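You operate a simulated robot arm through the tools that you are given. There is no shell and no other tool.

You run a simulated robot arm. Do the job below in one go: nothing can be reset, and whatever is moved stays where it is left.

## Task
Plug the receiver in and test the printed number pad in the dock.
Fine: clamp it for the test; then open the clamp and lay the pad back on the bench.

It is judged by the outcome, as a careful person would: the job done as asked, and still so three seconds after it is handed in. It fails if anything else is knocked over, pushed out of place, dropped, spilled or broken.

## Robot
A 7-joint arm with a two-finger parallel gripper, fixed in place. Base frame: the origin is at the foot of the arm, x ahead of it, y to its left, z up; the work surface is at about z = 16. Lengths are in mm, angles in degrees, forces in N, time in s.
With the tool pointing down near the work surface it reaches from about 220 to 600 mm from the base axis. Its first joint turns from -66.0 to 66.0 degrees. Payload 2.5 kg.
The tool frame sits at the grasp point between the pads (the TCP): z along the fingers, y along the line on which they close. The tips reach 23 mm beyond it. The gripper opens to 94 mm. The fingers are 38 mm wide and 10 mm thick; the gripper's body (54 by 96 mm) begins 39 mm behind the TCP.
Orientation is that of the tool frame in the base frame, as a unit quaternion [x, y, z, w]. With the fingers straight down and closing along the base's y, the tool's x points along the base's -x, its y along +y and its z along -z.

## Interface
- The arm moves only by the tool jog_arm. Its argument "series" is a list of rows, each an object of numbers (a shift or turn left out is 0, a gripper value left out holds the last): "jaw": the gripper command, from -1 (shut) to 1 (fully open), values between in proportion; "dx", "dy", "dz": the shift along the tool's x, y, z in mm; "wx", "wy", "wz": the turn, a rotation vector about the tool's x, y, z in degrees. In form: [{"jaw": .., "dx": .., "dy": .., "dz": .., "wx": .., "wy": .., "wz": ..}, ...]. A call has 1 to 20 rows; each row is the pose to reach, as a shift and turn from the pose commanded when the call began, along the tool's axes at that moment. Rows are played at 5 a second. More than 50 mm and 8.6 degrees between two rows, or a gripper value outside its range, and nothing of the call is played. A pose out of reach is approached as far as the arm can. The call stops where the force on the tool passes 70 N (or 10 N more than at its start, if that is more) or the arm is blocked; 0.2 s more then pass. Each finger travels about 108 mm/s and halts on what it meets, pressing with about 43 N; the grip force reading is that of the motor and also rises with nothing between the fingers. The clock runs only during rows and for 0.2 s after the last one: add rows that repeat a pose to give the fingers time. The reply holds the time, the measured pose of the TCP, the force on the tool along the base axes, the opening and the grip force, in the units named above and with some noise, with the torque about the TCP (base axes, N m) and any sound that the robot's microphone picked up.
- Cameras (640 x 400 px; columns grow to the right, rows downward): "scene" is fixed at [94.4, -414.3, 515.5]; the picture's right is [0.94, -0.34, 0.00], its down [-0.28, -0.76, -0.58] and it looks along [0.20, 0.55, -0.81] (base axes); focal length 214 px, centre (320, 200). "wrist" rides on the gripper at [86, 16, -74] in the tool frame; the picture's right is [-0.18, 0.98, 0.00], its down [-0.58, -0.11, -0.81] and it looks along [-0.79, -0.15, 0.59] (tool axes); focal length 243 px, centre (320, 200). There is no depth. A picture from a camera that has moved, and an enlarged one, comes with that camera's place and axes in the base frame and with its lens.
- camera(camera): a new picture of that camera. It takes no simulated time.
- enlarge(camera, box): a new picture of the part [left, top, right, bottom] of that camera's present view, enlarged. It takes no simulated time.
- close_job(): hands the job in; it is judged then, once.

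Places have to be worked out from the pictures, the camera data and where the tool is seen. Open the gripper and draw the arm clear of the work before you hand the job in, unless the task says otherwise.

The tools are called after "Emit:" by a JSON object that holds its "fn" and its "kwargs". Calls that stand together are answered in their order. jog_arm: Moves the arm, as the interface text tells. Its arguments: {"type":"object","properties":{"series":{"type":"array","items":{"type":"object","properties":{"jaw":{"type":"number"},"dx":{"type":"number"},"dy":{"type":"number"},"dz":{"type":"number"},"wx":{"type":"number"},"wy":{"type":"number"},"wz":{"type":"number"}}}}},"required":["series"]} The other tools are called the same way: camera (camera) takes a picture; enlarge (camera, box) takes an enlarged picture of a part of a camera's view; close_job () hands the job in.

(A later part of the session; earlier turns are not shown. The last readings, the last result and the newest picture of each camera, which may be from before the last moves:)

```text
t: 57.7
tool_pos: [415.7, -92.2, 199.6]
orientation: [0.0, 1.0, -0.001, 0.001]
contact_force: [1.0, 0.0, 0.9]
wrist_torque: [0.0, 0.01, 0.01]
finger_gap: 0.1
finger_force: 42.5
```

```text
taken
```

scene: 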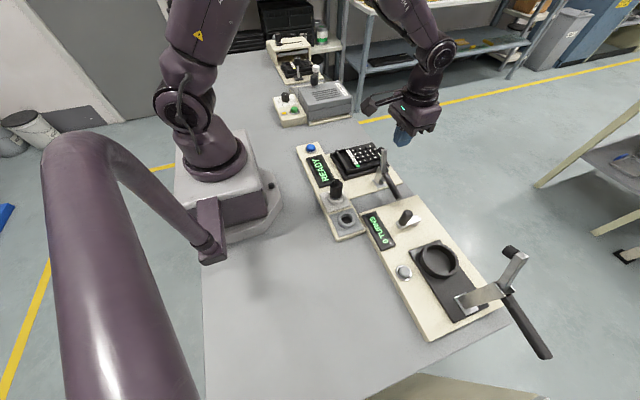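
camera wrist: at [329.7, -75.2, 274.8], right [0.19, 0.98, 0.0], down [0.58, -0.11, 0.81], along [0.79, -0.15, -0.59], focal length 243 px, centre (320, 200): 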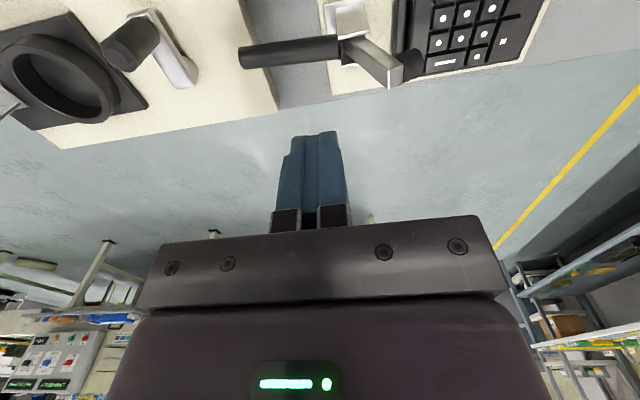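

I'll enlarge the lever to refine the arm and handle positions before descending beside it.

Emit:
{"fn": "enlarge", "kwargs": {"camera": "wrist", "box": [230, 0, 430, 110]}}

Emit:
{"fn": "enlarge", "kwargs": {"camera": "scene", "box": [350, 130, 430, 200]}}

```text
3.20 times, centred on (330, 55) of wrist
camera zoom: at [329.7, -75.2, 274.8], right [0.19, 0.98, 0.0], down [0.58, -0.11, 0.81], along [0.79, -0.15, -0.59], focal length 776 px, centre (288, 664)
```

zoom: 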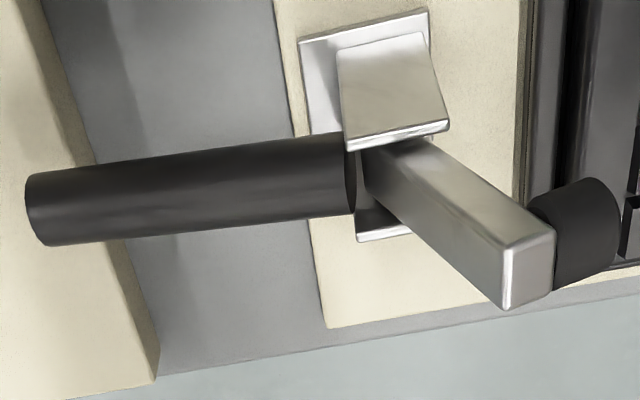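

```text
5.71 times, centred on (390, 165) of scene
camera zoom: at [94.4, -414.3, 515.5], right [0.94, -0.34, 0.0], down [-0.28, -0.76, -0.58], along [0.2, 0.55, -0.81], focal length 1226 px, centre (-80, 400)
```

zoom: 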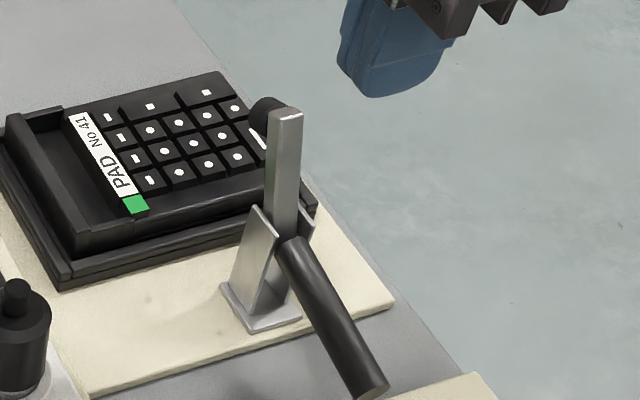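

The arm end is near [415, -43, 121] and leans about 68°. I'll lower the closed fingers behind it with tips at z ≈ 108, clear of the handle below.

Emit:
{"fn": "jog_arm", "kwargs": {"series": [{"dz": 20}, {"dz": 40}, {"dy": 3, "dz": 58}, {"dy": 6, "dz": 68}, {"dy": 6, "dz": 68}]}}

Emit:
{"fn": "camera", "kwargs": {"camera": "wrist"}}

Emit:
{"fn": "enlarge", "kwargs": {"camera": "scene", "box": [340, 120, 430, 200]}}

```text
t: 58.9
tool_pos: [416.3, -85.8, 131.8]
orientation: [0.0, 1.0, -0.001, 0.001]
contact_force: [-0.9, -0.8, 0.1]
wrist_torque: [-0.05, -0.02, 0.03]
finger_gap: 0.0
finger_force: 42.7
```

```text
taken
camera wrist: at [329.4, -69.1, 206.5], right [0.18, 0.98, 0.0], down [0.58, -0.11, 0.81], along [0.79, -0.15, -0.59], focal length 243 px, centre (320, 200)
```

wrist: 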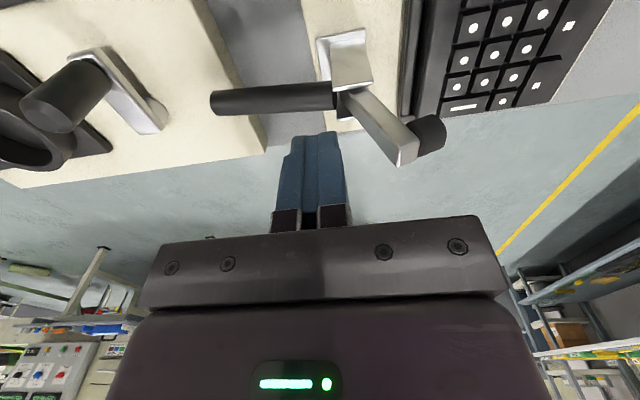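

```text
5.00 times, centred on (385, 160) of scene
camera zoom: at [94.4, -414.3, 515.5], right [0.94, -0.34, 0.0], down [-0.28, -0.76, -0.58], along [0.2, 0.55, -0.81], focal length 1072 px, centre (-5, 400)
```

zoom: 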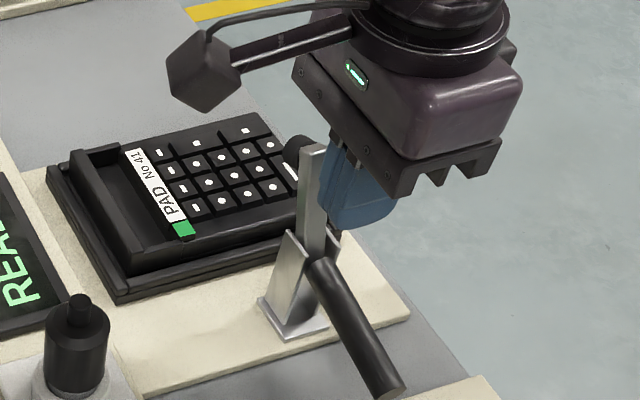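

The fingers are just behind the arm. I'll push it toward +y along its arc, gently, then look.

Emit:
{"fn": "jog_arm", "kwargs": {"series": [{"dy": 6}, {"dy": 12}, {"dy": 17}, {"dy": 22, "dz": 1}, {"dy": 27, "dz": 3}, {"dy": 32, "dz": 6}, {"dy": 36, "dz": 9}, {"dy": 36, "dz": 9}]}}

Emit:
{"fn": "camera", "kwargs": {"camera": "wrist"}}

Emit:
{"fn": "enlarge", "kwargs": {"camera": "scene", "box": [340, 120, 430, 200]}}

```text
t: 60.7
tool_pos: [414.7, -50.0, 122.8]
orientation: [0.0, 1.0, 0.0, 0.001]
contact_force: [0.0, 0.1, 0.7]
wrist_torque: [-0.01, 0.0, -0.02]
finger_gap: 0.2
finger_force: 41.8
```

```text
taken
camera wrist: at [329.4, -33.0, 197.7], right [0.18, 0.98, 0.0], down [0.58, -0.11, 0.81], along [0.79, -0.15, -0.59], focal length 243 px, centre (320, 200)
```

wrist: 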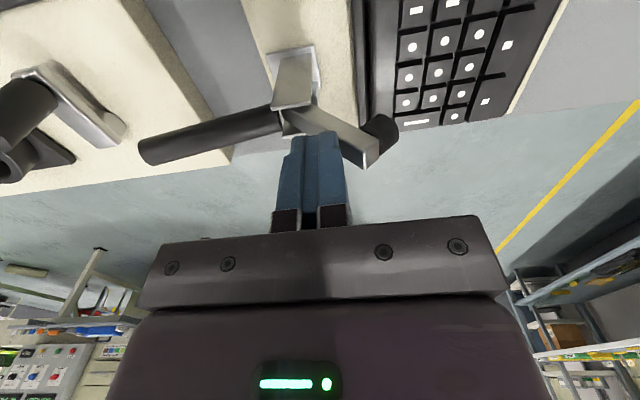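

```text
5.00 times, centred on (385, 160) of scene
camera zoom: at [94.4, -414.3, 515.5], right [0.94, -0.34, 0.0], down [-0.28, -0.76, -0.58], along [0.2, 0.55, -0.81], focal length 1072 px, centre (-5, 400)
```

zoom: 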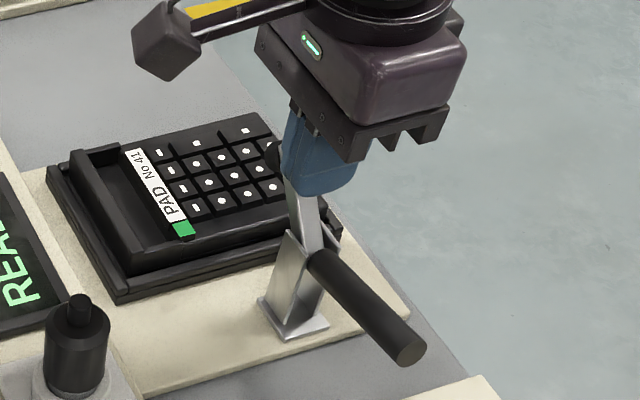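

The lever is turning freely, with the arm tipping over and the handle rising. I'll continue along the arc.

Emit:
{"fn": "jog_arm", "kwargs": {"series": [{"dy": 5, "dz": 4}, {"dy": 9, "dz": 9}, {"dy": 13, "dz": 14}, {"dy": 16, "dz": 19}, {"dy": 19, "dz": 25}, {"dy": 19, "dz": 25}]}}

Emit:
{"fn": "camera", "kwargs": {"camera": "wrist"}}

Emit:
{"fn": "enlarge", "kwargs": {"camera": "scene", "box": [340, 120, 430, 200]}}

```text
t: 62.1
tool_pos: [416.2, -30.7, 97.0]
orientation: [0.0, 1.0, -0.001, 0.001]
contact_force: [-0.3, 0.0, -0.5]
wrist_torque: [0.0, 0.04, -0.01]
finger_gap: 0.1
finger_force: 42.6
```

```text
taken
camera wrist: at [329.7, -14.3, 172.7], right [0.18, 0.98, 0.0], down [0.58, -0.11, 0.81], along [0.79, -0.15, -0.59], focal length 243 px, centre (320, 200)
```

wrist: 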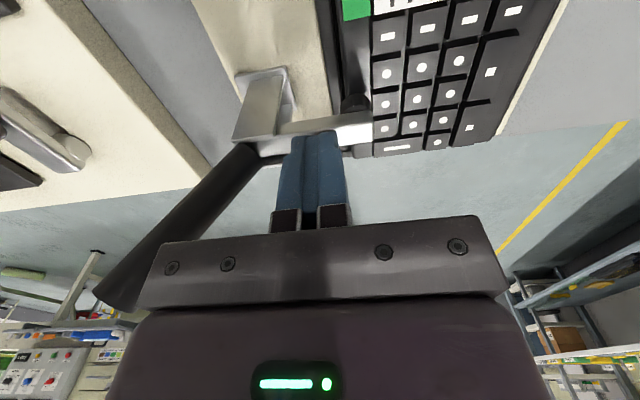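

```text
5.00 times, centred on (385, 160) of scene
camera zoom: at [94.4, -414.3, 515.5], right [0.94, -0.34, 0.0], down [-0.28, -0.76, -0.58], along [0.2, 0.55, -0.81], focal length 1072 px, centre (-5, 400)
```

zoom: 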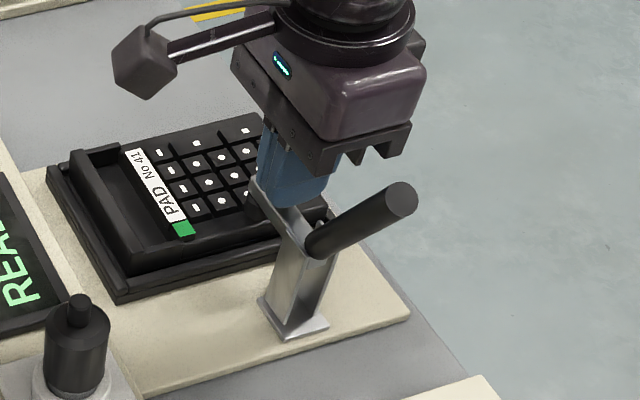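

The arm is nearly horizontal. I'll press it down onto the pad in small steps, shifting slightly toward the tip for handle clearance.

Emit:
{"fn": "jog_arm", "kwargs": {"series": [{"dy": 3, "dz": 1}, {"dy": 4, "dz": 3}, {"dy": 4, "dz": 5}, {"dy": 4, "dz": 7}, {"dy": 4, "dz": 9}, {"dy": 4, "dz": 10.5}, {"dy": 4, "dz": 12}, {"dy": 4, "dz": 12}]}}

Emit:
{"fn": "camera", "kwargs": {"camera": "wrist"}}

Emit:
{"fn": "enlarge", "kwargs": {"camera": "scene", "box": [340, 120, 430, 200]}}

```text
t: 63.5
tool_pos: [414.6, -27.2, 93.2]
orientation: [0.0, 1.0, -0.001, 0.0]
contact_force: [-5.1, 0.1, 13.1]
wrist_torque: [-0.03, 0.04, -0.02]
finger_gap: 0.0
finger_force: 42.5
stopped in row 7: the force on the tool passed its limit at 78 N (the readings are from after the stop); the commanded pose is now the measured one
```

```text
taken
camera wrist: at [329.7, -10.6, 166.6], right [0.18, 0.98, 0.0], down [0.58, -0.11, 0.81], along [0.79, -0.15, -0.59], focal length 243 px, centre (320, 200)
```

wrist: 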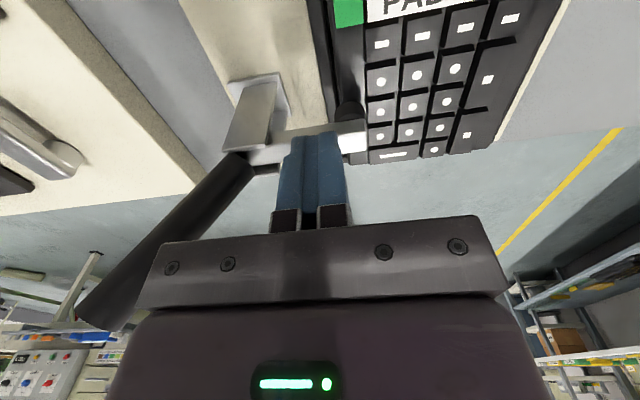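

```text
5.00 times, centred on (385, 160) of scene
camera zoom: at [94.4, -414.3, 515.5], right [0.94, -0.34, 0.0], down [-0.28, -0.76, -0.58], along [0.2, 0.55, -0.81], focal length 1072 px, centre (-5, 400)
```

zoom: 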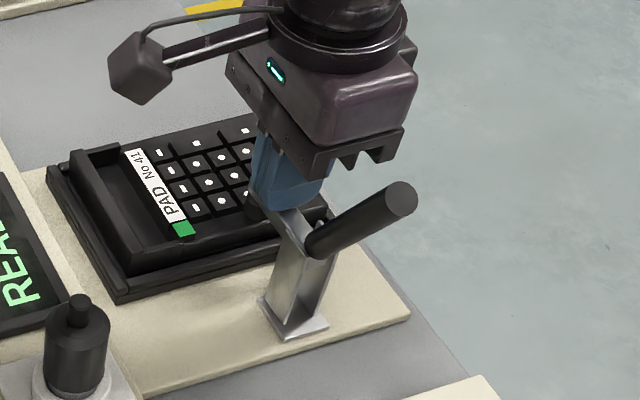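

The press reached 78 N with the arm about horizontal, so the rubber is probably on the pad. I'll take close-ups to confirm.

Emit:
{"fn": "enlarge", "kwargs": {"camera": "wrist", "box": [210, 60, 390, 180]}}

Emit:
{"fn": "enlarge", "kwargs": {"camera": "scene", "box": [370, 145, 410, 185]}}

Emit:
{"fn": "enlarge", "kwargs": {"camera": "scene", "box": [295, 140, 345, 190]}}

```text
3.33 times, centred on (300, 120) of wrist
camera zoom: at [329.7, -10.6, 166.6], right [0.18, 0.98, 0.0], down [0.58, -0.11, 0.81], along [0.79, -0.15, -0.59], focal length 809 px, centre (387, 467)
```

zoom: 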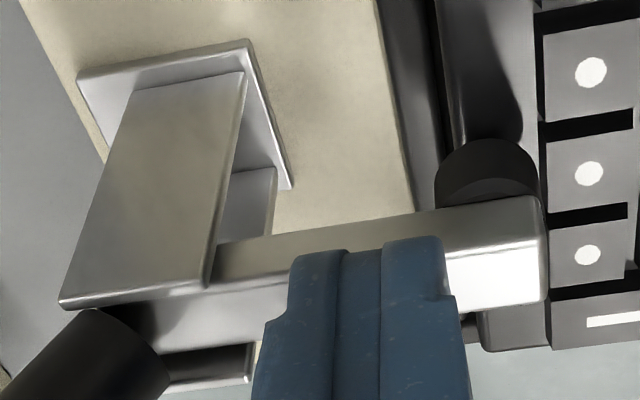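

```text
10.00 times, centred on (390, 165) of scene
camera zoom: at [94.4, -414.3, 515.5], right [0.94, -0.34, 0.0], down [-0.28, -0.76, -0.58], along [0.2, 0.55, -0.81], focal length 2145 px, centre (-380, 550)
```

zoom: 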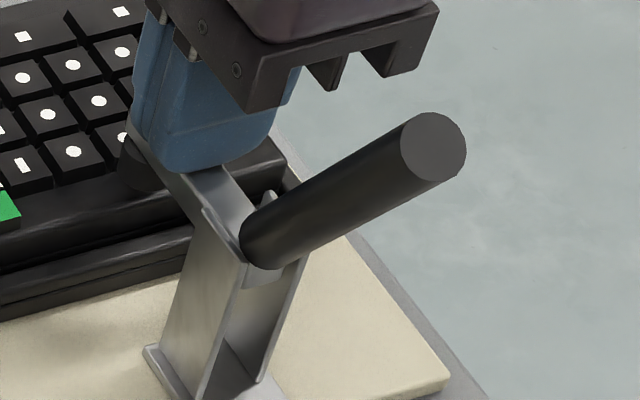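

```text
8.00 times, centred on (320, 165) of scene
camera zoom: at [94.4, -414.3, 515.5], right [0.94, -0.34, 0.0], down [-0.28, -0.76, -0.58], along [0.2, 0.55, -0.81], focal length 1716 px, centre (320, 480)
```

zoom: 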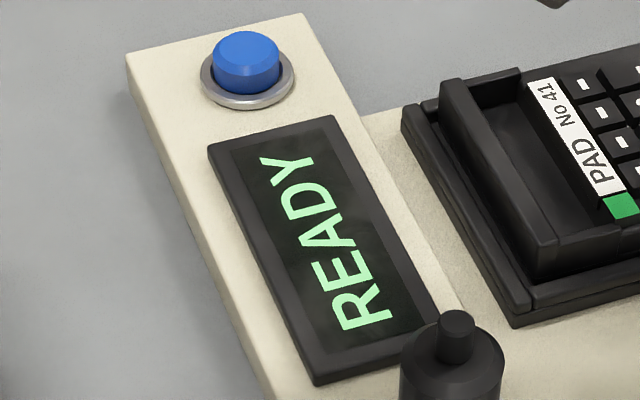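

The rubber tip is on the pad's rim, the arm is horizontal and the handle is at about 120°. I'll lift off and check that the clamp holds by itself.

Emit:
{"fn": "jog_arm", "kwargs": {"series": [{"dz": -5}, {"dz": -15}, {"dy": 10, "dz": -35}, {"dy": 20, "dz": -65}, {"dy": 20, "dz": -95}, {"dy": 20, "dz": -95}]}}

Emit:
{"fn": "camera", "kwargs": {"camera": "wrist"}}

Emit:
{"fn": "enlarge", "kwargs": {"camera": "scene", "box": [340, 120, 430, 200]}}

```text
t: 64.9
tool_pos: [414.8, -6.5, 185.6]
orientation: [0.0, 1.0, -0.001, 0.0]
contact_force: [0.0, 0.0, 0.2]
wrist_torque: [0.01, 0.01, 0.01]
finger_gap: 0.1
finger_force: 42.9
```

```text
taken
camera wrist: at [329.6, 10.1, 261.2], right [0.18, 0.98, 0.0], down [0.58, -0.11, 0.81], along [0.79, -0.15, -0.59], focal length 243 px, centre (320, 200)
```

wrist: 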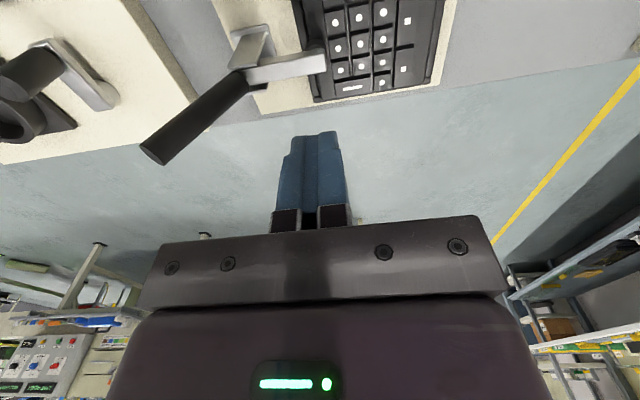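

```text
5.00 times, centred on (385, 160) of scene
camera zoom: at [94.4, -414.3, 515.5], right [0.94, -0.34, 0.0], down [-0.28, -0.76, -0.58], along [0.2, 0.55, -0.81], focal length 1072 px, centre (-5, 400)
```

zoom: 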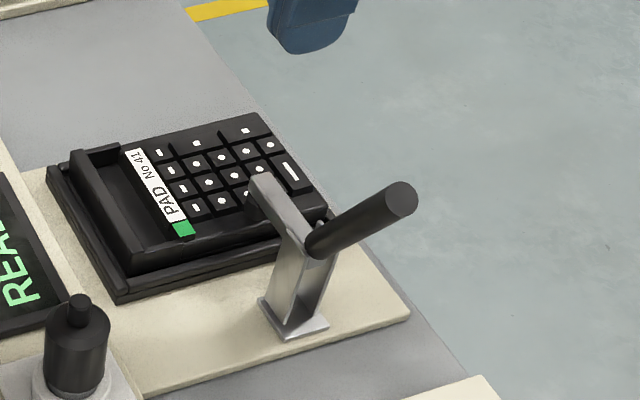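

The lever stays down by itself. I'll zoom in on the tip and pad contact from both cameras.

Emit:
{"fn": "enlarge", "kwargs": {"camera": "scene", "box": [370, 145, 418, 181]}}

Emit:
{"fn": "enlarge", "kwargs": {"camera": "wrist", "box": [210, 0, 370, 120]}}

```text
11.11 times, centred on (394, 163) of scene
camera zoom: at [94.4, -414.3, 515.5], right [0.94, -0.34, 0.0], down [-0.28, -0.76, -0.58], along [0.2, 0.55, -0.81], focal length 2383 px, centre (-502, 611)
```

zoom: 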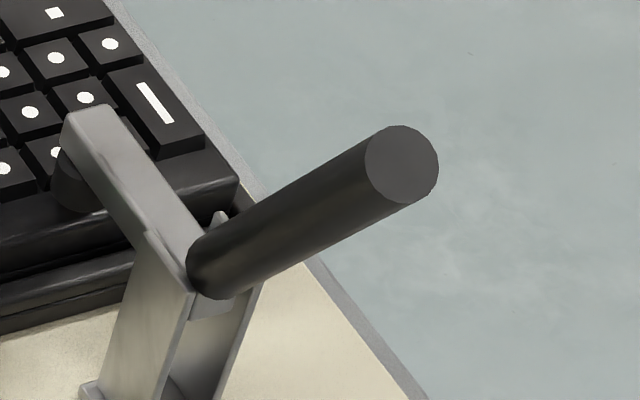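

```text
3.33 times, centred on (290, 60) of wrist
camera zoom: at [329.6, 10.1, 261.2], right [0.18, 0.98, 0.0], down [0.58, -0.11, 0.81], along [0.79, -0.15, -0.59], focal length 809 px, centre (420, 667)
```

zoom: 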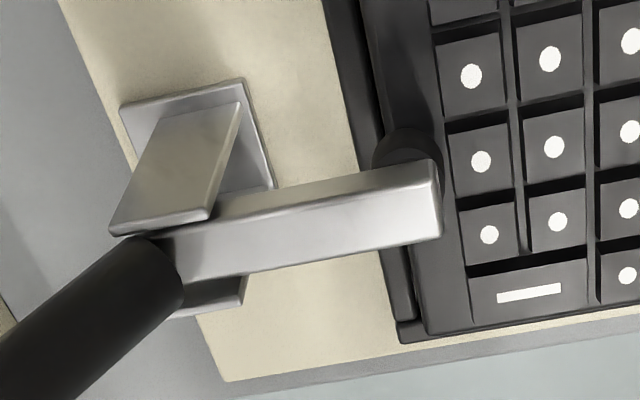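

The clamp tip is on the pad's rim and holding. Next I'll move the closed fingers above the blue test button to locate it precisely.

Emit:
{"fn": "jog_arm", "kwargs": {"series": [{"dx": 27, "dy": 24, "dz": 5}, {"dx": 54, "dy": 48, "dz": 10}, {"dx": 81, "dy": 72, "dz": 20}, {"dx": 108, "dy": 96, "dz": 30}, {"dx": 135, "dy": 120, "dz": 45}, {"dx": 156, "dy": 140, "dz": 60}, {"dx": 156, "dy": 140, "dz": 60}]}}

Emit:
{"fn": "camera", "kwargs": {"camera": "wrist"}}

Emit:
{"fn": "enlarge", "kwargs": {"camera": "scene", "box": [280, 110, 370, 180]}}

```text
t: 66.5
tool_pos: [260.1, 132.5, 125.5]
orientation: [0.0, 1.0, 0.0, 0.0]
contact_force: [-0.8, -0.1, 0.4]
wrist_torque: [0.0, -0.02, 0.01]
finger_gap: 0.1
finger_force: 42.5
```

```text
taken
camera wrist: at [173.9, 149.2, 200.1], right [0.18, 0.98, 0.0], down [0.58, -0.11, 0.81], along [0.79, -0.15, -0.59], focal length 243 px, centre (320, 200)
```

wrist: 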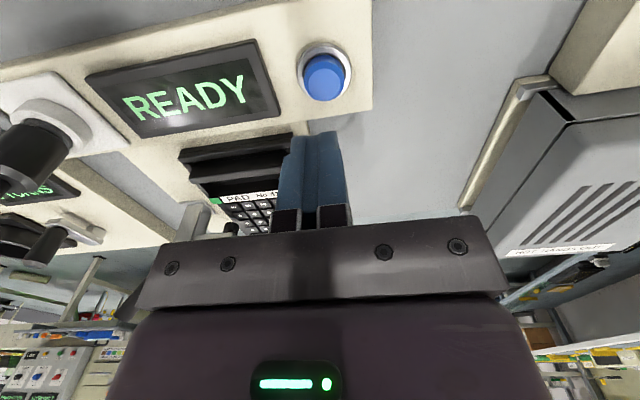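

```text
5.71 times, centred on (325, 145) of scene
camera zoom: at [94.4, -414.2, 515.5], right [0.94, -0.34, 0.0], down [-0.28, -0.76, -0.58], along [0.2, 0.55, -0.81], focal length 1226 px, centre (291, 514)
```

zoom: 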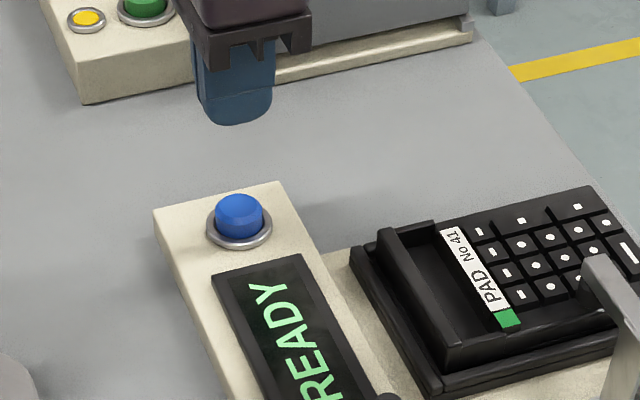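

The button is centred at about [260.5, 135] with its top near z 29. I'll shift 2 mm in +y and descend to just above it.

Emit:
{"fn": "jog_arm", "kwargs": {"series": [{"dy": 2.3, "dz": 20}, {"dy": 2.3, "dz": 40}, {"dy": 2.3, "dz": 58}, {"dy": 2.3, "dz": 66}, {"dy": 2.3, "dz": 66}]}}

Emit:
{"fn": "enlarge", "kwargs": {"camera": "scene", "box": [280, 110, 370, 180]}}

```text
t: 67.7
tool_pos: [259.5, 134.7, 59.8]
orientation: [0.0, 1.0, -0.001, -0.001]
contact_force: [-0.5, 0.3, 1.7]
wrist_torque: [0.04, -0.01, 0.02]
finger_gap: 0.1
finger_force: 42.7
```

```text
5.71 times, centred on (325, 145) of scene
camera zoom: at [94.4, -414.3, 515.5], right [0.94, -0.34, 0.0], down [-0.28, -0.76, -0.58], along [0.2, 0.55, -0.81], focal length 1226 px, centre (291, 514)
```

zoom: 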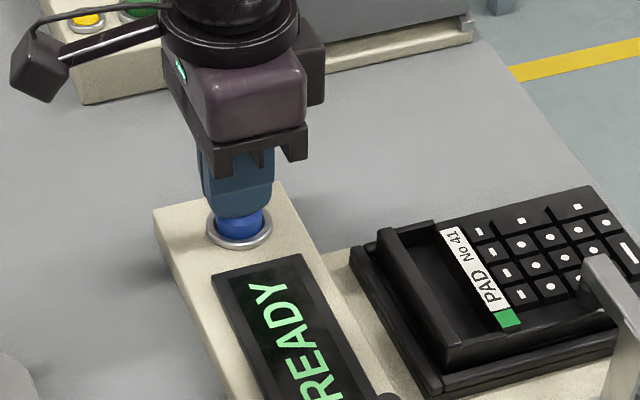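

The fingertips are just above the button. I'll press down in 1 mm steps.

Emit:
{"fn": "jog_arm", "kwargs": {"series": [{"dz": 2}, {"dz": 4}, {"dz": 6}, {"dz": 7}, {"dz": 8}, {"dz": 9}, {"dz": 10}]}}

Emit:
{"fn": "enlarge", "kwargs": {"camera": "scene", "box": [280, 110, 370, 180]}}

```text
t: 69.3
tool_pos: [258.6, 133.7, 50.0]
orientation: [-0.001, 1.0, -0.001, -0.001]
contact_force: [-11.8, -7.0, 55.2]
wrist_torque: [-0.14, 0.12, -0.04]
finger_gap: 0.1
finger_force: 42.5
```

```text
5.71 times, centred on (325, 145) of scene
camera zoom: at [94.3, -414.3, 515.5], right [0.94, -0.34, 0.0], down [-0.28, -0.76, -0.59], along [0.2, 0.55, -0.81], focal length 1226 px, centre (291, 514)
```

zoom: 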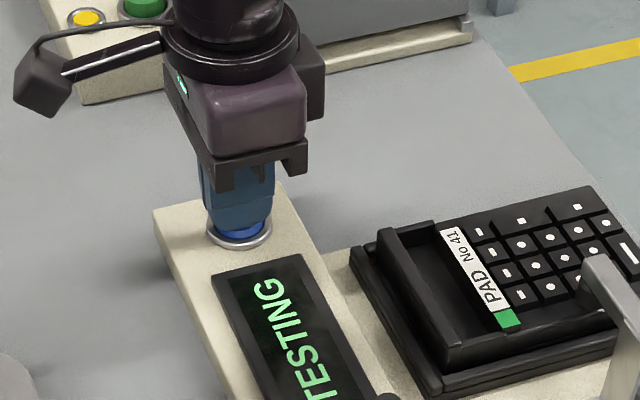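

The display reads TESTING. I'll lift off the button and wait for the result with the clamp untouched.

Emit:
{"fn": "jog_arm", "kwargs": {"series": [{"dz": -5}, {"dz": -15}, {"dz": -30}, {"dz": -50}, {"dz": -50}, {"dz": -50}, {"dz": -50}, {"dz": -50}, {"dz": -50}, {"dz": -50}, {"dz": -50}]}}

Emit:
{"fn": "enlarge", "kwargs": {"camera": "scene", "box": [280, 110, 370, 180]}}

```text
t: 71.7
tool_pos: [259.0, 134.4, 99.6]
orientation: [0.0, 1.0, 0.0, 0.0]
contact_force: [0.5, -0.1, 0.0]
wrist_torque: [-0.01, 0.03, -0.02]
finger_gap: 0.0
finger_force: 42.2
```

```text
5.71 times, centred on (325, 145) of scene
camera zoom: at [94.4, -414.3, 515.5], right [0.94, -0.34, 0.0], down [-0.28, -0.76, -0.58], along [0.2, 0.55, -0.81], focal length 1226 px, centre (291, 514)
```

zoom: 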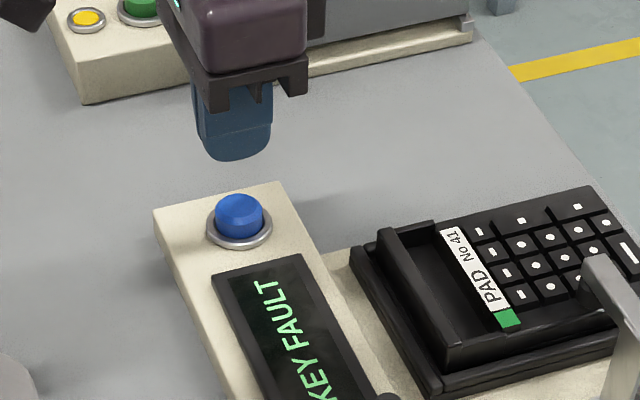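

The display shows something like KEY FAULT. I'll read it closely and check whether the clamp tip is touching a key.

Emit:
{"fn": "enlarge", "kwargs": {"camera": "scene", "box": [305, 150, 345, 190]}}

Emit:
{"fn": "enlarge", "kwargs": {"camera": "scene", "box": [360, 140, 410, 180]}}

Emit:
{"fn": "camera", "kwargs": {"camera": "scene"}}

```text
10.00 times, centred on (325, 170) of scene
camera zoom: at [94.4, -414.3, 515.5], right [0.94, -0.34, 0.0], down [-0.28, -0.76, -0.58], along [0.2, 0.55, -0.81], focal length 2145 px, centre (270, 500)
```

zoom: 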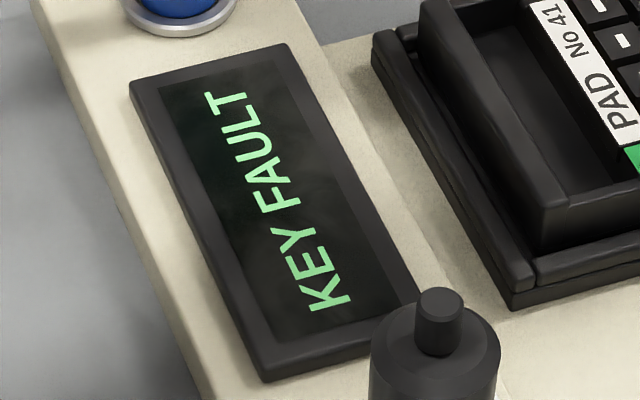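

```text
10.00 times, centred on (385, 160) of scene
camera zoom: at [94.4, -414.3, 515.5], right [0.94, -0.34, 0.0], down [-0.28, -0.76, -0.58], along [0.2, 0.55, -0.81], focal length 2145 px, centre (-330, 600)
```

zoom: 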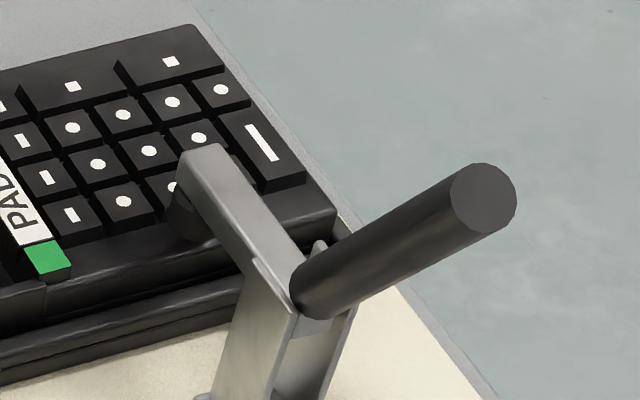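

```text
taken
```

scene: 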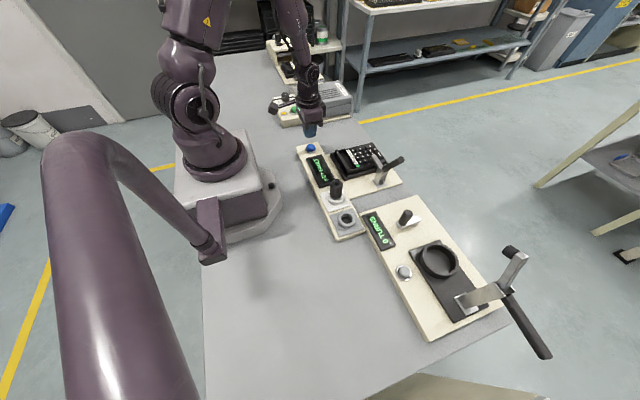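

The display clearly reads KEY FAULT. Before accepting that, I want to see whether the clamp's rubber tip touches a key, so I'll turn the camera to the +y side and view the tip.

Emit:
{"fn": "jog_arm", "kwargs": {"series": [{"dz": -45}, {"dz": -90}, {"dx": -15, "dy": -12, "dz": -90, "wz": 8.2}, {"dx": -30, "dy": -24, "dz": -90, "wz": 16.4}, {"dx": -45, "dy": -36, "dz": -90, "wz": 24.6}, {"dx": -60, "dy": -48, "dz": -90, "wz": 32.8}, {"dx": -75, "dy": -60, "dz": -90, "wz": 41}, {"dx": -90, "dy": -72, "dz": -90, "wz": 49.2}, {"dx": -105, "dy": -84, "dz": -90, "wz": 57.4}, {"dx": -120, "dy": -96, "dz": -90, "wz": 65.6}, {"dx": -135, "dy": -108, "dz": -85, "wz": 73.8}, {"dx": -150, "dy": -120, "dz": -75, "wz": 82}, {"dx": -160, "dy": -129, "dz": -60, "wz": 90}, {"dx": -160, "dy": -129, "dz": -50, "wz": 90}, {"dx": -160, "dy": -129, "dz": -50, "wz": 90}]}}

Emit:
{"fn": "camera", "kwargs": {"camera": "wrist"}}

Emit:
{"fn": "enlarge", "kwargs": {"camera": "scene", "box": [280, 110, 420, 200]}}

```text
t: 74.9
tool_pos: [419.8, 6.4, 149.5]
orientation: [0.708, 0.707, 0.0, 0.001]
contact_force: [0.0, 0.2, -0.2]
wrist_torque: [0.03, 0.03, 0.02]
finger_gap: 0.1
finger_force: 42.3
```

```text
taken
camera wrist: at [437.0, 92.9, 224.6], right [0.98, -0.18, 0.0], down [-0.11, -0.58, 0.81], along [-0.15, -0.79, -0.59], focal length 243 px, centre (320, 200)
```

wrist: 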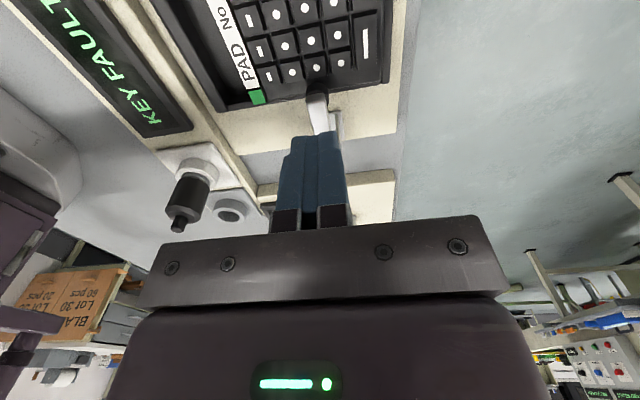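

```text
4.44 times, centred on (350, 155) of scene
camera zoom: at [94.4, -414.3, 515.5], right [0.94, -0.34, 0.0], down [-0.28, -0.76, -0.58], along [0.2, 0.55, -0.81], focal length 953 px, centre (187, 400)
```

zoom: 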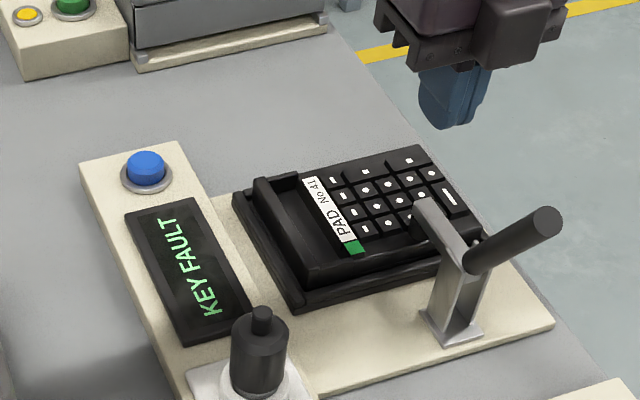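

Emit:
{"fn": "enlarge", "kwargs": {"camera": "wrist", "box": [270, 50, 370, 130]}}

Emit:
{"fn": "enlarge", "kwargs": {"camera": "wrist", "box": [150, 0, 410, 140]}}

```text
5.00 times, centred on (320, 90) of wrist
camera zoom: at [437.0, 92.9, 224.6], right [0.98, -0.18, 0.0], down [-0.11, -0.58, 0.81], along [-0.15, -0.79, -0.59], focal length 1213 px, centre (320, 750)
```

zoom: 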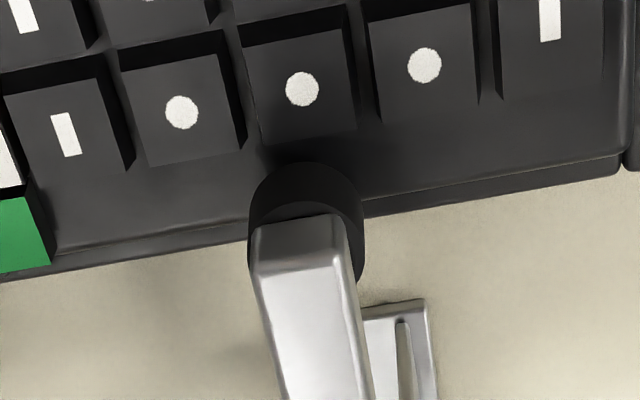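

```text
2.46 times, centred on (280, 70) of wrist
camera zoom: at [437.0, 92.9, 224.6], right [0.98, -0.18, 0.0], down [-0.11, -0.58, 0.81], along [-0.15, -0.79, -0.59], focal length 597 px, centre (418, 520)
```

zoom: 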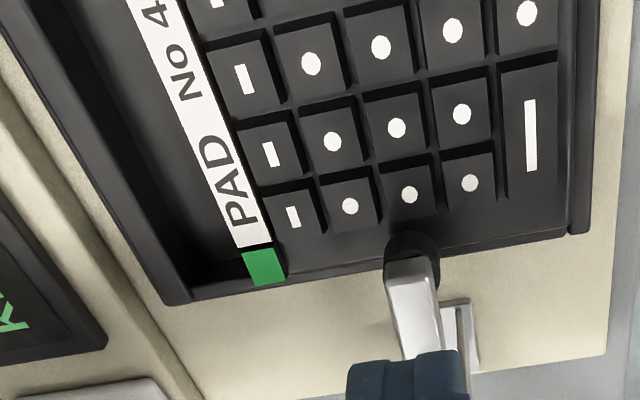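

The rubber rests on the pad's rim, clear of the keys, so KEY FAULT looks like the pad's genuine result. Now I'll open the clamp, first turning back and going to the +y side of the raised handle.

Emit:
{"fn": "jog_arm", "kwargs": {"series": [{"dz": -20}, {"dx": -5, "dz": -40, "wz": -8.2}, {"dx": -12, "dz": -42, "wz": -16.4}, {"dx": -20, "dz": -42, "wz": -24.6}, {"dx": -28, "dz": -42, "wz": -32.8}, {"dx": -35, "dz": -42, "wz": -41}, {"dx": -42, "dy": -2, "dz": -42, "wz": -49.2}, {"dx": -50, "dy": -3, "dz": -42, "wz": -57.4}, {"dx": -58, "dy": -4, "dz": -42, "wz": -65.6}, {"dx": -65, "dy": -4.8, "dz": -42, "wz": -73.8}, {"dx": -70, "dy": -4.8, "dz": -42, "wz": -82}, {"dx": -74, "dy": -4.8, "dz": -42, "wz": -90}, {"dx": -74, "dy": -4.8, "dz": -42, "wz": -90}]}}

Emit:
{"fn": "camera", "kwargs": {"camera": "wrist"}}

Emit:
{"fn": "enlarge", "kwargs": {"camera": "scene", "box": [340, 110, 440, 200]}}

```text
t: 77.7
tool_pos: [415.3, -67.5, 191.2]
orientation: [-0.002, 1.0, -0.002, 0.0]
contact_force: [0.6, 0.5, -0.2]
wrist_torque: [-0.01, 0.02, 0.01]
finger_gap: 0.1
finger_force: 42.8
```

```text
taken
camera wrist: at [329.3, -51.6, 266.8], right [0.18, 0.98, 0.0], down [0.58, -0.11, 0.81], along [0.79, -0.15, -0.59], focal length 243 px, centre (320, 200)
```

wrist: 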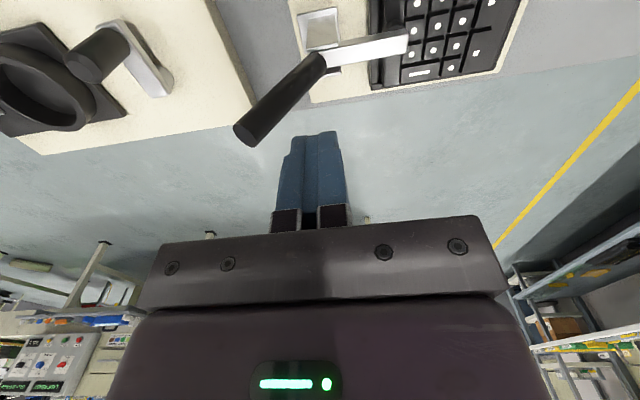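

```text
4.44 times, centred on (390, 155) of scene
camera zoom: at [94.4, -414.3, 515.5], right [0.94, -0.34, 0.0], down [-0.28, -0.76, -0.58], along [0.2, 0.55, -0.81], focal length 953 px, centre (9, 400)
```

zoom: 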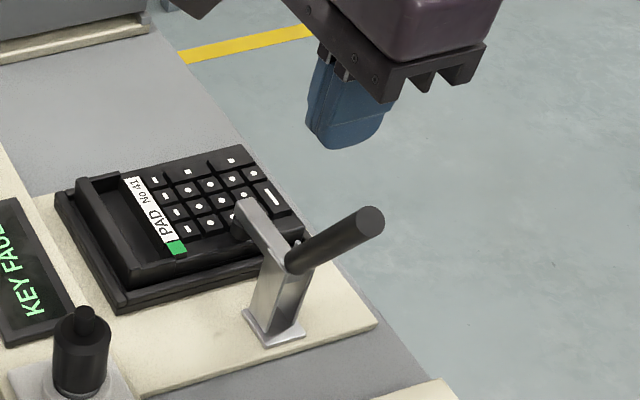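

The handle tip is at about y -117, z 146. I'll descend on its +y side with the finger tips at z ≈ 117.

Emit:
{"fn": "jog_arm", "kwargs": {"series": [{"dz": 20}, {"dz": 40}, {"dz": 51}, {"dz": 51}]}}

Emit:
{"fn": "camera", "kwargs": {"camera": "wrist"}}

```text
t: 78.7
tool_pos: [414.3, -67.9, 141.3]
orientation: [0.0, 1.0, -0.001, 0.0]
contact_force: [0.4, -0.6, -0.2]
wrist_torque: [0.0, 0.0, 0.0]
finger_gap: 0.0
finger_force: 41.8
```

```text
taken
camera wrist: at [329.0, -51.7, 215.8], right [0.18, 0.98, 0.0], down [0.58, -0.11, 0.81], along [0.79, -0.15, -0.59], focal length 243 px, centre (320, 200)
```

wrist: 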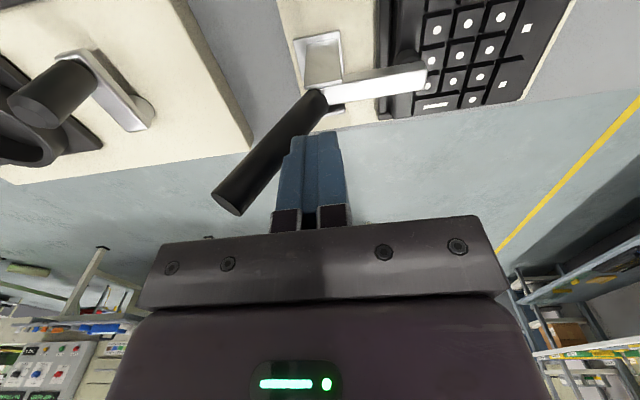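

The fingers are on the +y side of the handle. I'll push it toward -y along its arc.

Emit:
{"fn": "jog_arm", "kwargs": {"series": [{"dy": -6}, {"dy": -11}, {"dy": -15, "dz": 1}, {"dy": -19, "dz": 3}, {"dy": -23, "dz": 6}, {"dy": -28, "dz": 9}, {"dy": -33, "dz": 14}, {"dy": -38, "dz": 19}, {"dy": -38, "dz": 19}]}}

Emit:
{"fn": "camera", "kwargs": {"camera": "wrist"}}

Emit:
{"fn": "enlarge", "kwargs": {"camera": "scene", "box": [340, 110, 440, 200]}}

```text
t: 80.7
tool_pos: [414.8, -106.0, 121.5]
orientation: [-0.001, 1.0, 0.0, 0.0]
contact_force: [0.4, -0.1, -0.5]
wrist_torque: [0.04, -0.05, -0.01]
finger_gap: 0.1
finger_force: 42.2
```

```text
taken
camera wrist: at [328.8, -89.2, 197.1], right [0.18, 0.98, 0.0], down [0.58, -0.11, 0.81], along [0.79, -0.15, -0.59], focal length 243 px, centre (320, 200)
```

wrist: 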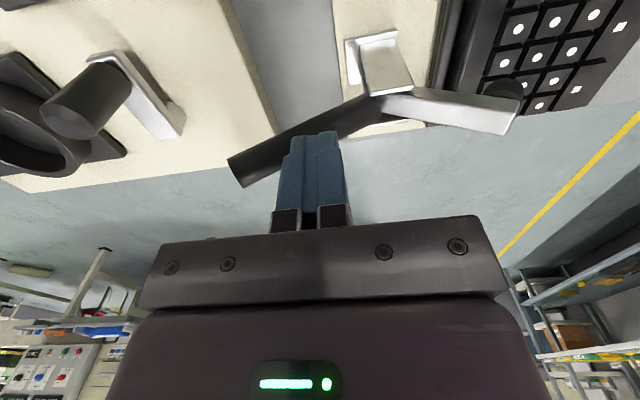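

```text
4.44 times, centred on (390, 155) of scene
camera zoom: at [94.4, -414.3, 515.5], right [0.94, -0.34, 0.0], down [-0.28, -0.76, -0.58], along [0.2, 0.55, -0.81], focal length 953 px, centre (9, 400)
```

zoom: 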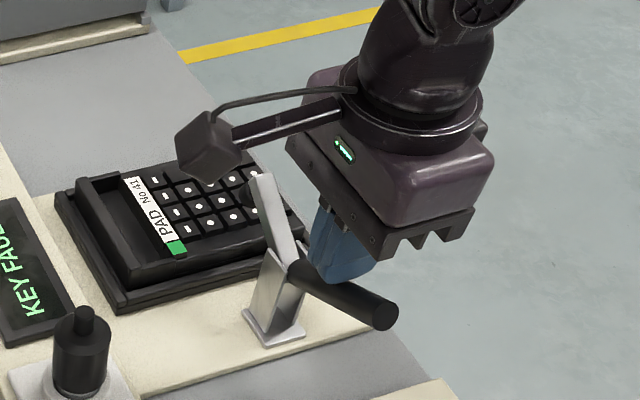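

The handle is coming over and the arm is lifting. I'll continue pressing it back to its original open position.

Emit:
{"fn": "jog_arm", "kwargs": {"series": [{"dy": -4, "dz": 5}, {"dy": -7, "dz": 10}, {"dy": -9.5, "dz": 15}, {"dy": -11.5, "dz": 20}, {"dy": -13, "dz": 25}, {"dy": -14, "dz": 29}, {"dy": -14.5, "dz": 33}, {"dy": -14.5, "dz": 35}, {"dy": -14.5, "dz": 35}]}}

Emit:
{"fn": "camera", "kwargs": {"camera": "wrist"}}

Emit:
{"fn": "enlarge", "kwargs": {"camera": "scene", "box": [340, 110, 440, 200]}}

```text
t: 82.7
tool_pos: [416.7, -119.9, 87.0]
orientation: [0.001, 1.0, -0.001, 0.0]
contact_force: [0.0, 0.2, 0.2]
wrist_torque: [0.03, 0.03, -0.01]
finger_gap: 0.1
finger_force: 42.7
```

```text
taken
camera wrist: at [328.9, -103.7, 162.0], right [0.18, 0.98, 0.0], down [0.58, -0.11, 0.81], along [0.79, -0.15, -0.59], focal length 243 px, centre (320, 200)
```

wrist: 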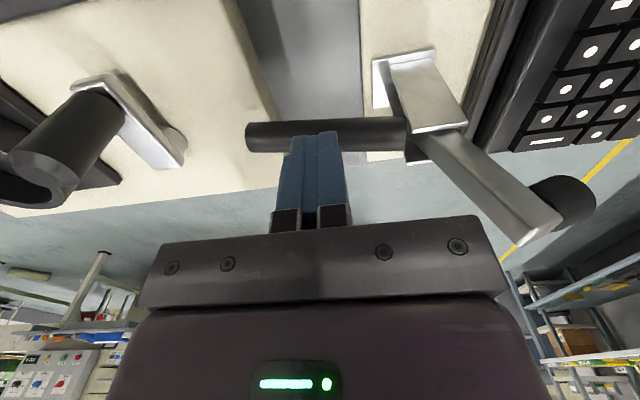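

```text
4.44 times, centred on (390, 155) of scene
camera zoom: at [94.4, -414.3, 515.5], right [0.94, -0.34, 0.0], down [-0.28, -0.76, -0.58], along [0.2, 0.55, -0.81], focal length 953 px, centre (9, 400)
```

zoom: 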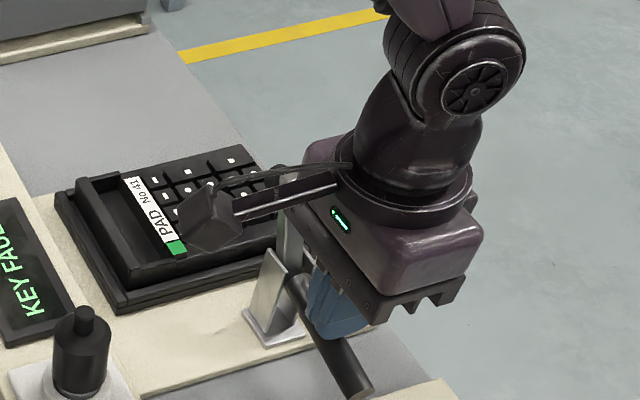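

The arm is up again and the handle is nearly level. I'll press a few millimetres further to reach its end position.

Emit:
{"fn": "jog_arm", "kwargs": {"series": [{"dz": 1.5}, {"dz": 3}, {"dz": 4.5}, {"dz": 6}, {"dz": 6}]}}

Emit:
{"fn": "jog_arm", "kwargs": {"series": [{"dz": -20}, {"dz": -50}, {"dz": -80}, {"dz": -110}, {"dz": -110}]}}

Emit:
{"fn": "enlarge", "kwargs": {"camera": "scene", "box": [340, 110, 440, 200]}}

Emit:
{"fn": "camera", "kwargs": {"camera": "wrist"}}

```text
t: 83.8
tool_pos: [414.1, -121.7, 85.4]
orientation: [-0.001, 1.0, 0.0, 0.0]
contact_force: [-7.1, 2.3, 18.2]
wrist_torque: [0.22, 0.18, 0.09]
finger_gap: 0.1
finger_force: 42.3
stopped in row 5: the force on the tool passed its limit at 71 N (the readings are from after the stop); the commanded pose is now the measured one
```

```text
t: 85.0
tool_pos: [416.1, -120.0, 195.4]
orientation: [-0.001, 1.0, -0.001, -0.002]
contact_force: [0.2, -0.2, -0.5]
wrist_torque: [0.03, 0.04, 0.02]
finger_gap: 0.0
finger_force: 42.7
```

```text
4.44 times, centred on (390, 155) of scene
camera zoom: at [94.4, -414.3, 515.5], right [0.94, -0.34, 0.0], down [-0.28, -0.76, -0.58], along [0.2, 0.55, -0.81], focal length 953 px, centre (9, 400)
```

zoom: 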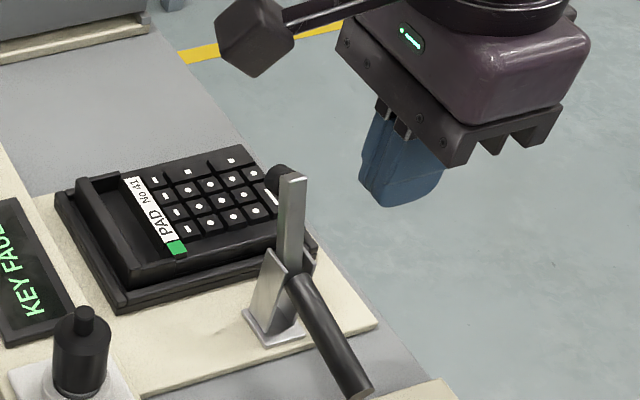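

```text
taken
camera wrist: at [329.5, -103.9, 269.8], right [0.18, 0.98, 0.0], down [0.58, -0.11, 0.81], along [0.79, -0.15, -0.59], focal length 243 px, centre (320, 200)
```

wrist: 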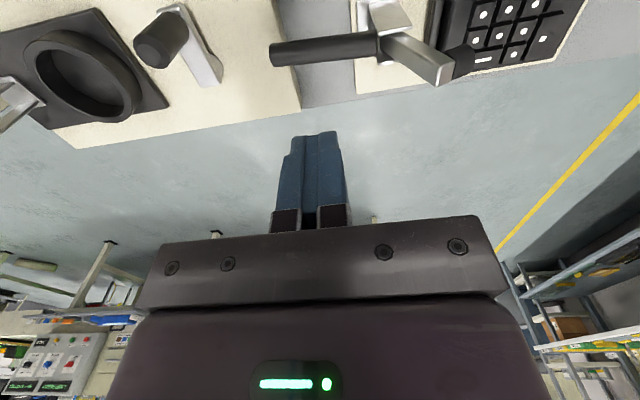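

The clamp is fully open at its stop again. I'll go back above the pad's end wall, turn the gripper 90° and set a 22 mm gap to pick it up.

Emit:
{"fn": "jog_arm", "kwargs": {"series": [{"dx": 8, "dy": 14, "dz": 1, "wz": -8.2}, {"dx": 16, "dy": 28, "dz": 3, "wz": -16.4}, {"dx": 24, "dy": 42, "dz": 4, "wz": -24.6}, {"dx": 32, "dy": 56, "dz": 6, "wz": -32.8, "jaw": -0.53}, {"dx": 40, "dy": 70, "dz": 7, "wz": -41}, {"dx": 48, "dy": 84, "dz": 8, "wz": -49.2}, {"dx": 56, "dy": 98, "dz": 10, "wz": -57.4}, {"dx": 64, "dy": 112, "dz": 11, "wz": -65.6}, {"dx": 72, "dy": 126, "dz": 13, "wz": -73.8}, {"dx": 79, "dy": 140, "dz": 14, "wz": -82}, {"dx": 85, "dy": 154, "dz": 15, "wz": -90}, {"dx": 85, "dy": 154, "dz": 15, "wz": -90}]}}

Emit:
{"fn": "enlarge", "kwargs": {"camera": "wrist", "box": [230, 0, 390, 130]}}

Emit:
{"fn": "camera", "kwargs": {"camera": "wrist"}}

```text
t: 87.6
tool_pos: [330.4, 33.0, 179.0]
orientation: [0.708, -0.706, 0.0, 0.001]
contact_force: [0.0, 0.7, 0.2]
wrist_torque: [0.0, -0.05, -0.01]
finger_gap: 22.0
finger_force: 0.0
```

```text
3.08 times, centred on (310, 65) of wrist
camera zoom: at [314.8, -52.4, 254.7], right [-0.98, 0.18, 0.0], down [0.11, 0.58, 0.81], along [0.15, 0.79, -0.59], focal length 746 px, centre (351, 615)
```

zoom: 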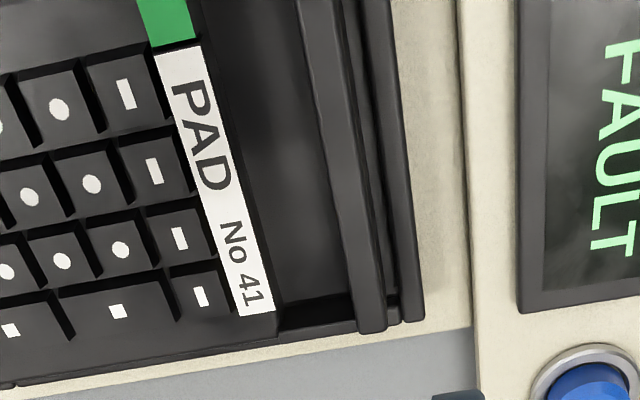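

```text
taken
camera wrist: at [314.8, -52.4, 254.7], right [-0.98, 0.18, 0.0], down [0.11, 0.58, 0.81], along [0.15, 0.79, -0.59], focal length 243 px, centre (320, 200)
```

wrist: 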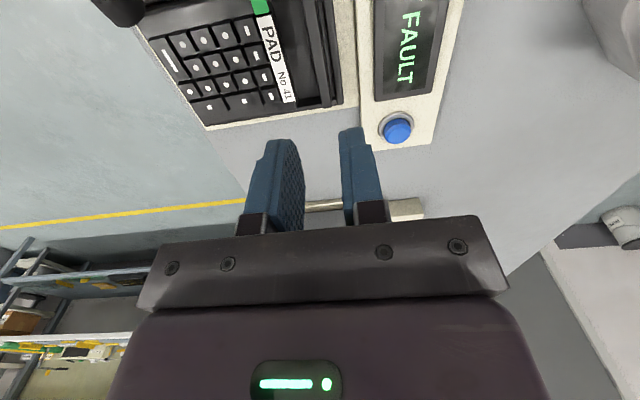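

The pad has shifted about 3.5 mm in +x within the tray, so I'll move +3.5 mm in x and descend to just above the wall.

Emit:
{"fn": "jog_arm", "kwargs": {"series": [{"dy": -3.5, "dz": 30}, {"dy": -3.5, "dz": 70}, {"dy": -3.5, "dz": 105}, {"dy": -3.5, "dz": 119}, {"dy": -3.5, "dz": 119}]}}

Emit:
{"fn": "enlarge", "kwargs": {"camera": "wrist", "box": [220, 60, 400, 210]}}

Emit:
{"fn": "enlarge", "kwargs": {"camera": "scene", "box": [320, 120, 400, 180]}}

```text
t: 88.8
tool_pos: [334.7, 32.6, 59.9]
orientation: [-0.707, 0.707, 0.0, -0.001]
contact_force: [0.1, -0.1, 0.2]
wrist_torque: [0.01, -0.02, 0.01]
finger_gap: 21.9
finger_force: 0.2
```

```text
2.67 times, centred on (310, 135) of wrist
camera zoom: at [318.8, -52.6, 135.3], right [-0.98, 0.18, 0.0], down [0.11, 0.58, 0.81], along [0.15, 0.79, -0.59], focal length 647 px, centre (347, 373)
```

zoom: 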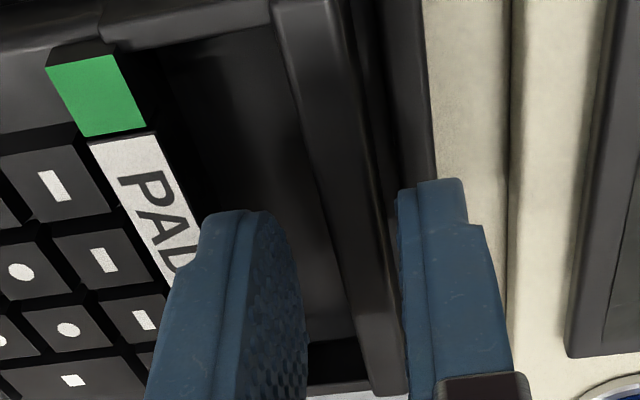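

```text
6.67 times, centred on (360, 150) of scene
camera zoom: at [94.4, -414.3, 515.5], right [0.94, -0.34, 0.0], down [-0.28, -0.76, -0.58], along [0.2, 0.55, -0.81], focal length 1430 px, centre (53, 533)
```

zoom: 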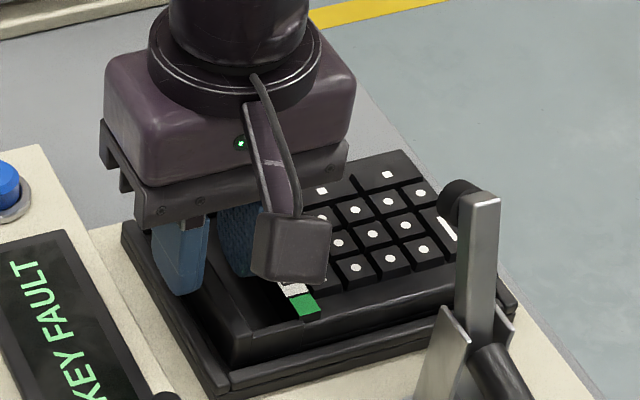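

The wall is centred between the fingers as it was on the bench. I'll lower to TCP z ≈ 47.5, keeping the tips just above the tray rim.

Emit:
{"fn": "jog_arm", "kwargs": {"series": [{"dz": 3}, {"dz": 6}, {"dz": 9}, {"dz": 11}, {"dz": 12.5}, {"dz": 12.5}]}}

Emit:
{"fn": "enlarge", "kwargs": {"camera": "wrist", "box": [220, 60, 400, 210]}}

Emit:
{"fn": "enlarge", "kwargs": {"camera": "scene", "box": [330, 135, 370, 165]}}

```text
t: 90.2
tool_pos: [333.9, 33.1, 46.7]
orientation: [-0.707, 0.707, 0.0, -0.001]
contact_force: [0.3, 0.8, -0.1]
wrist_torque: [0.01, 0.01, 0.01]
finger_gap: 21.8
finger_force: 0.0
```

```text
2.67 times, centred on (310, 135) of wrist
camera zoom: at [318.4, -52.5, 122.7], right [-0.98, 0.18, 0.0], down [0.11, 0.58, 0.81], along [0.15, 0.79, -0.59], focal length 647 px, centre (347, 373)
```

zoom: 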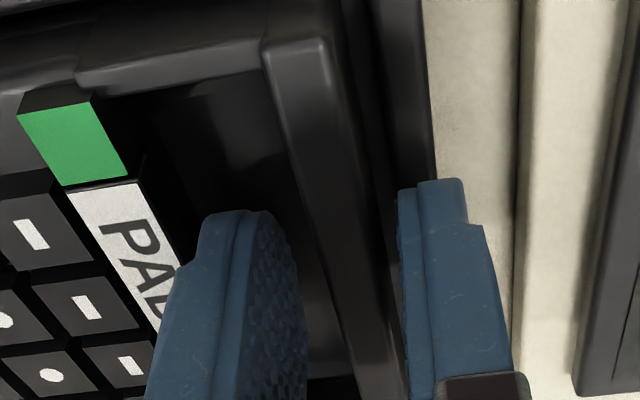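

```text
13.33 times, centred on (350, 150) of scene
camera zoom: at [94.4, -414.3, 515.5], right [0.94, -0.34, 0.0], down [-0.28, -0.76, -0.58], along [0.2, 0.55, -0.81], focal length 2860 px, centre (-80, 867)
```

zoom: 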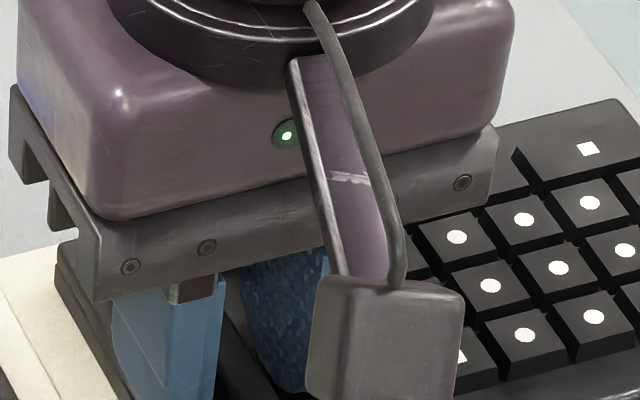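

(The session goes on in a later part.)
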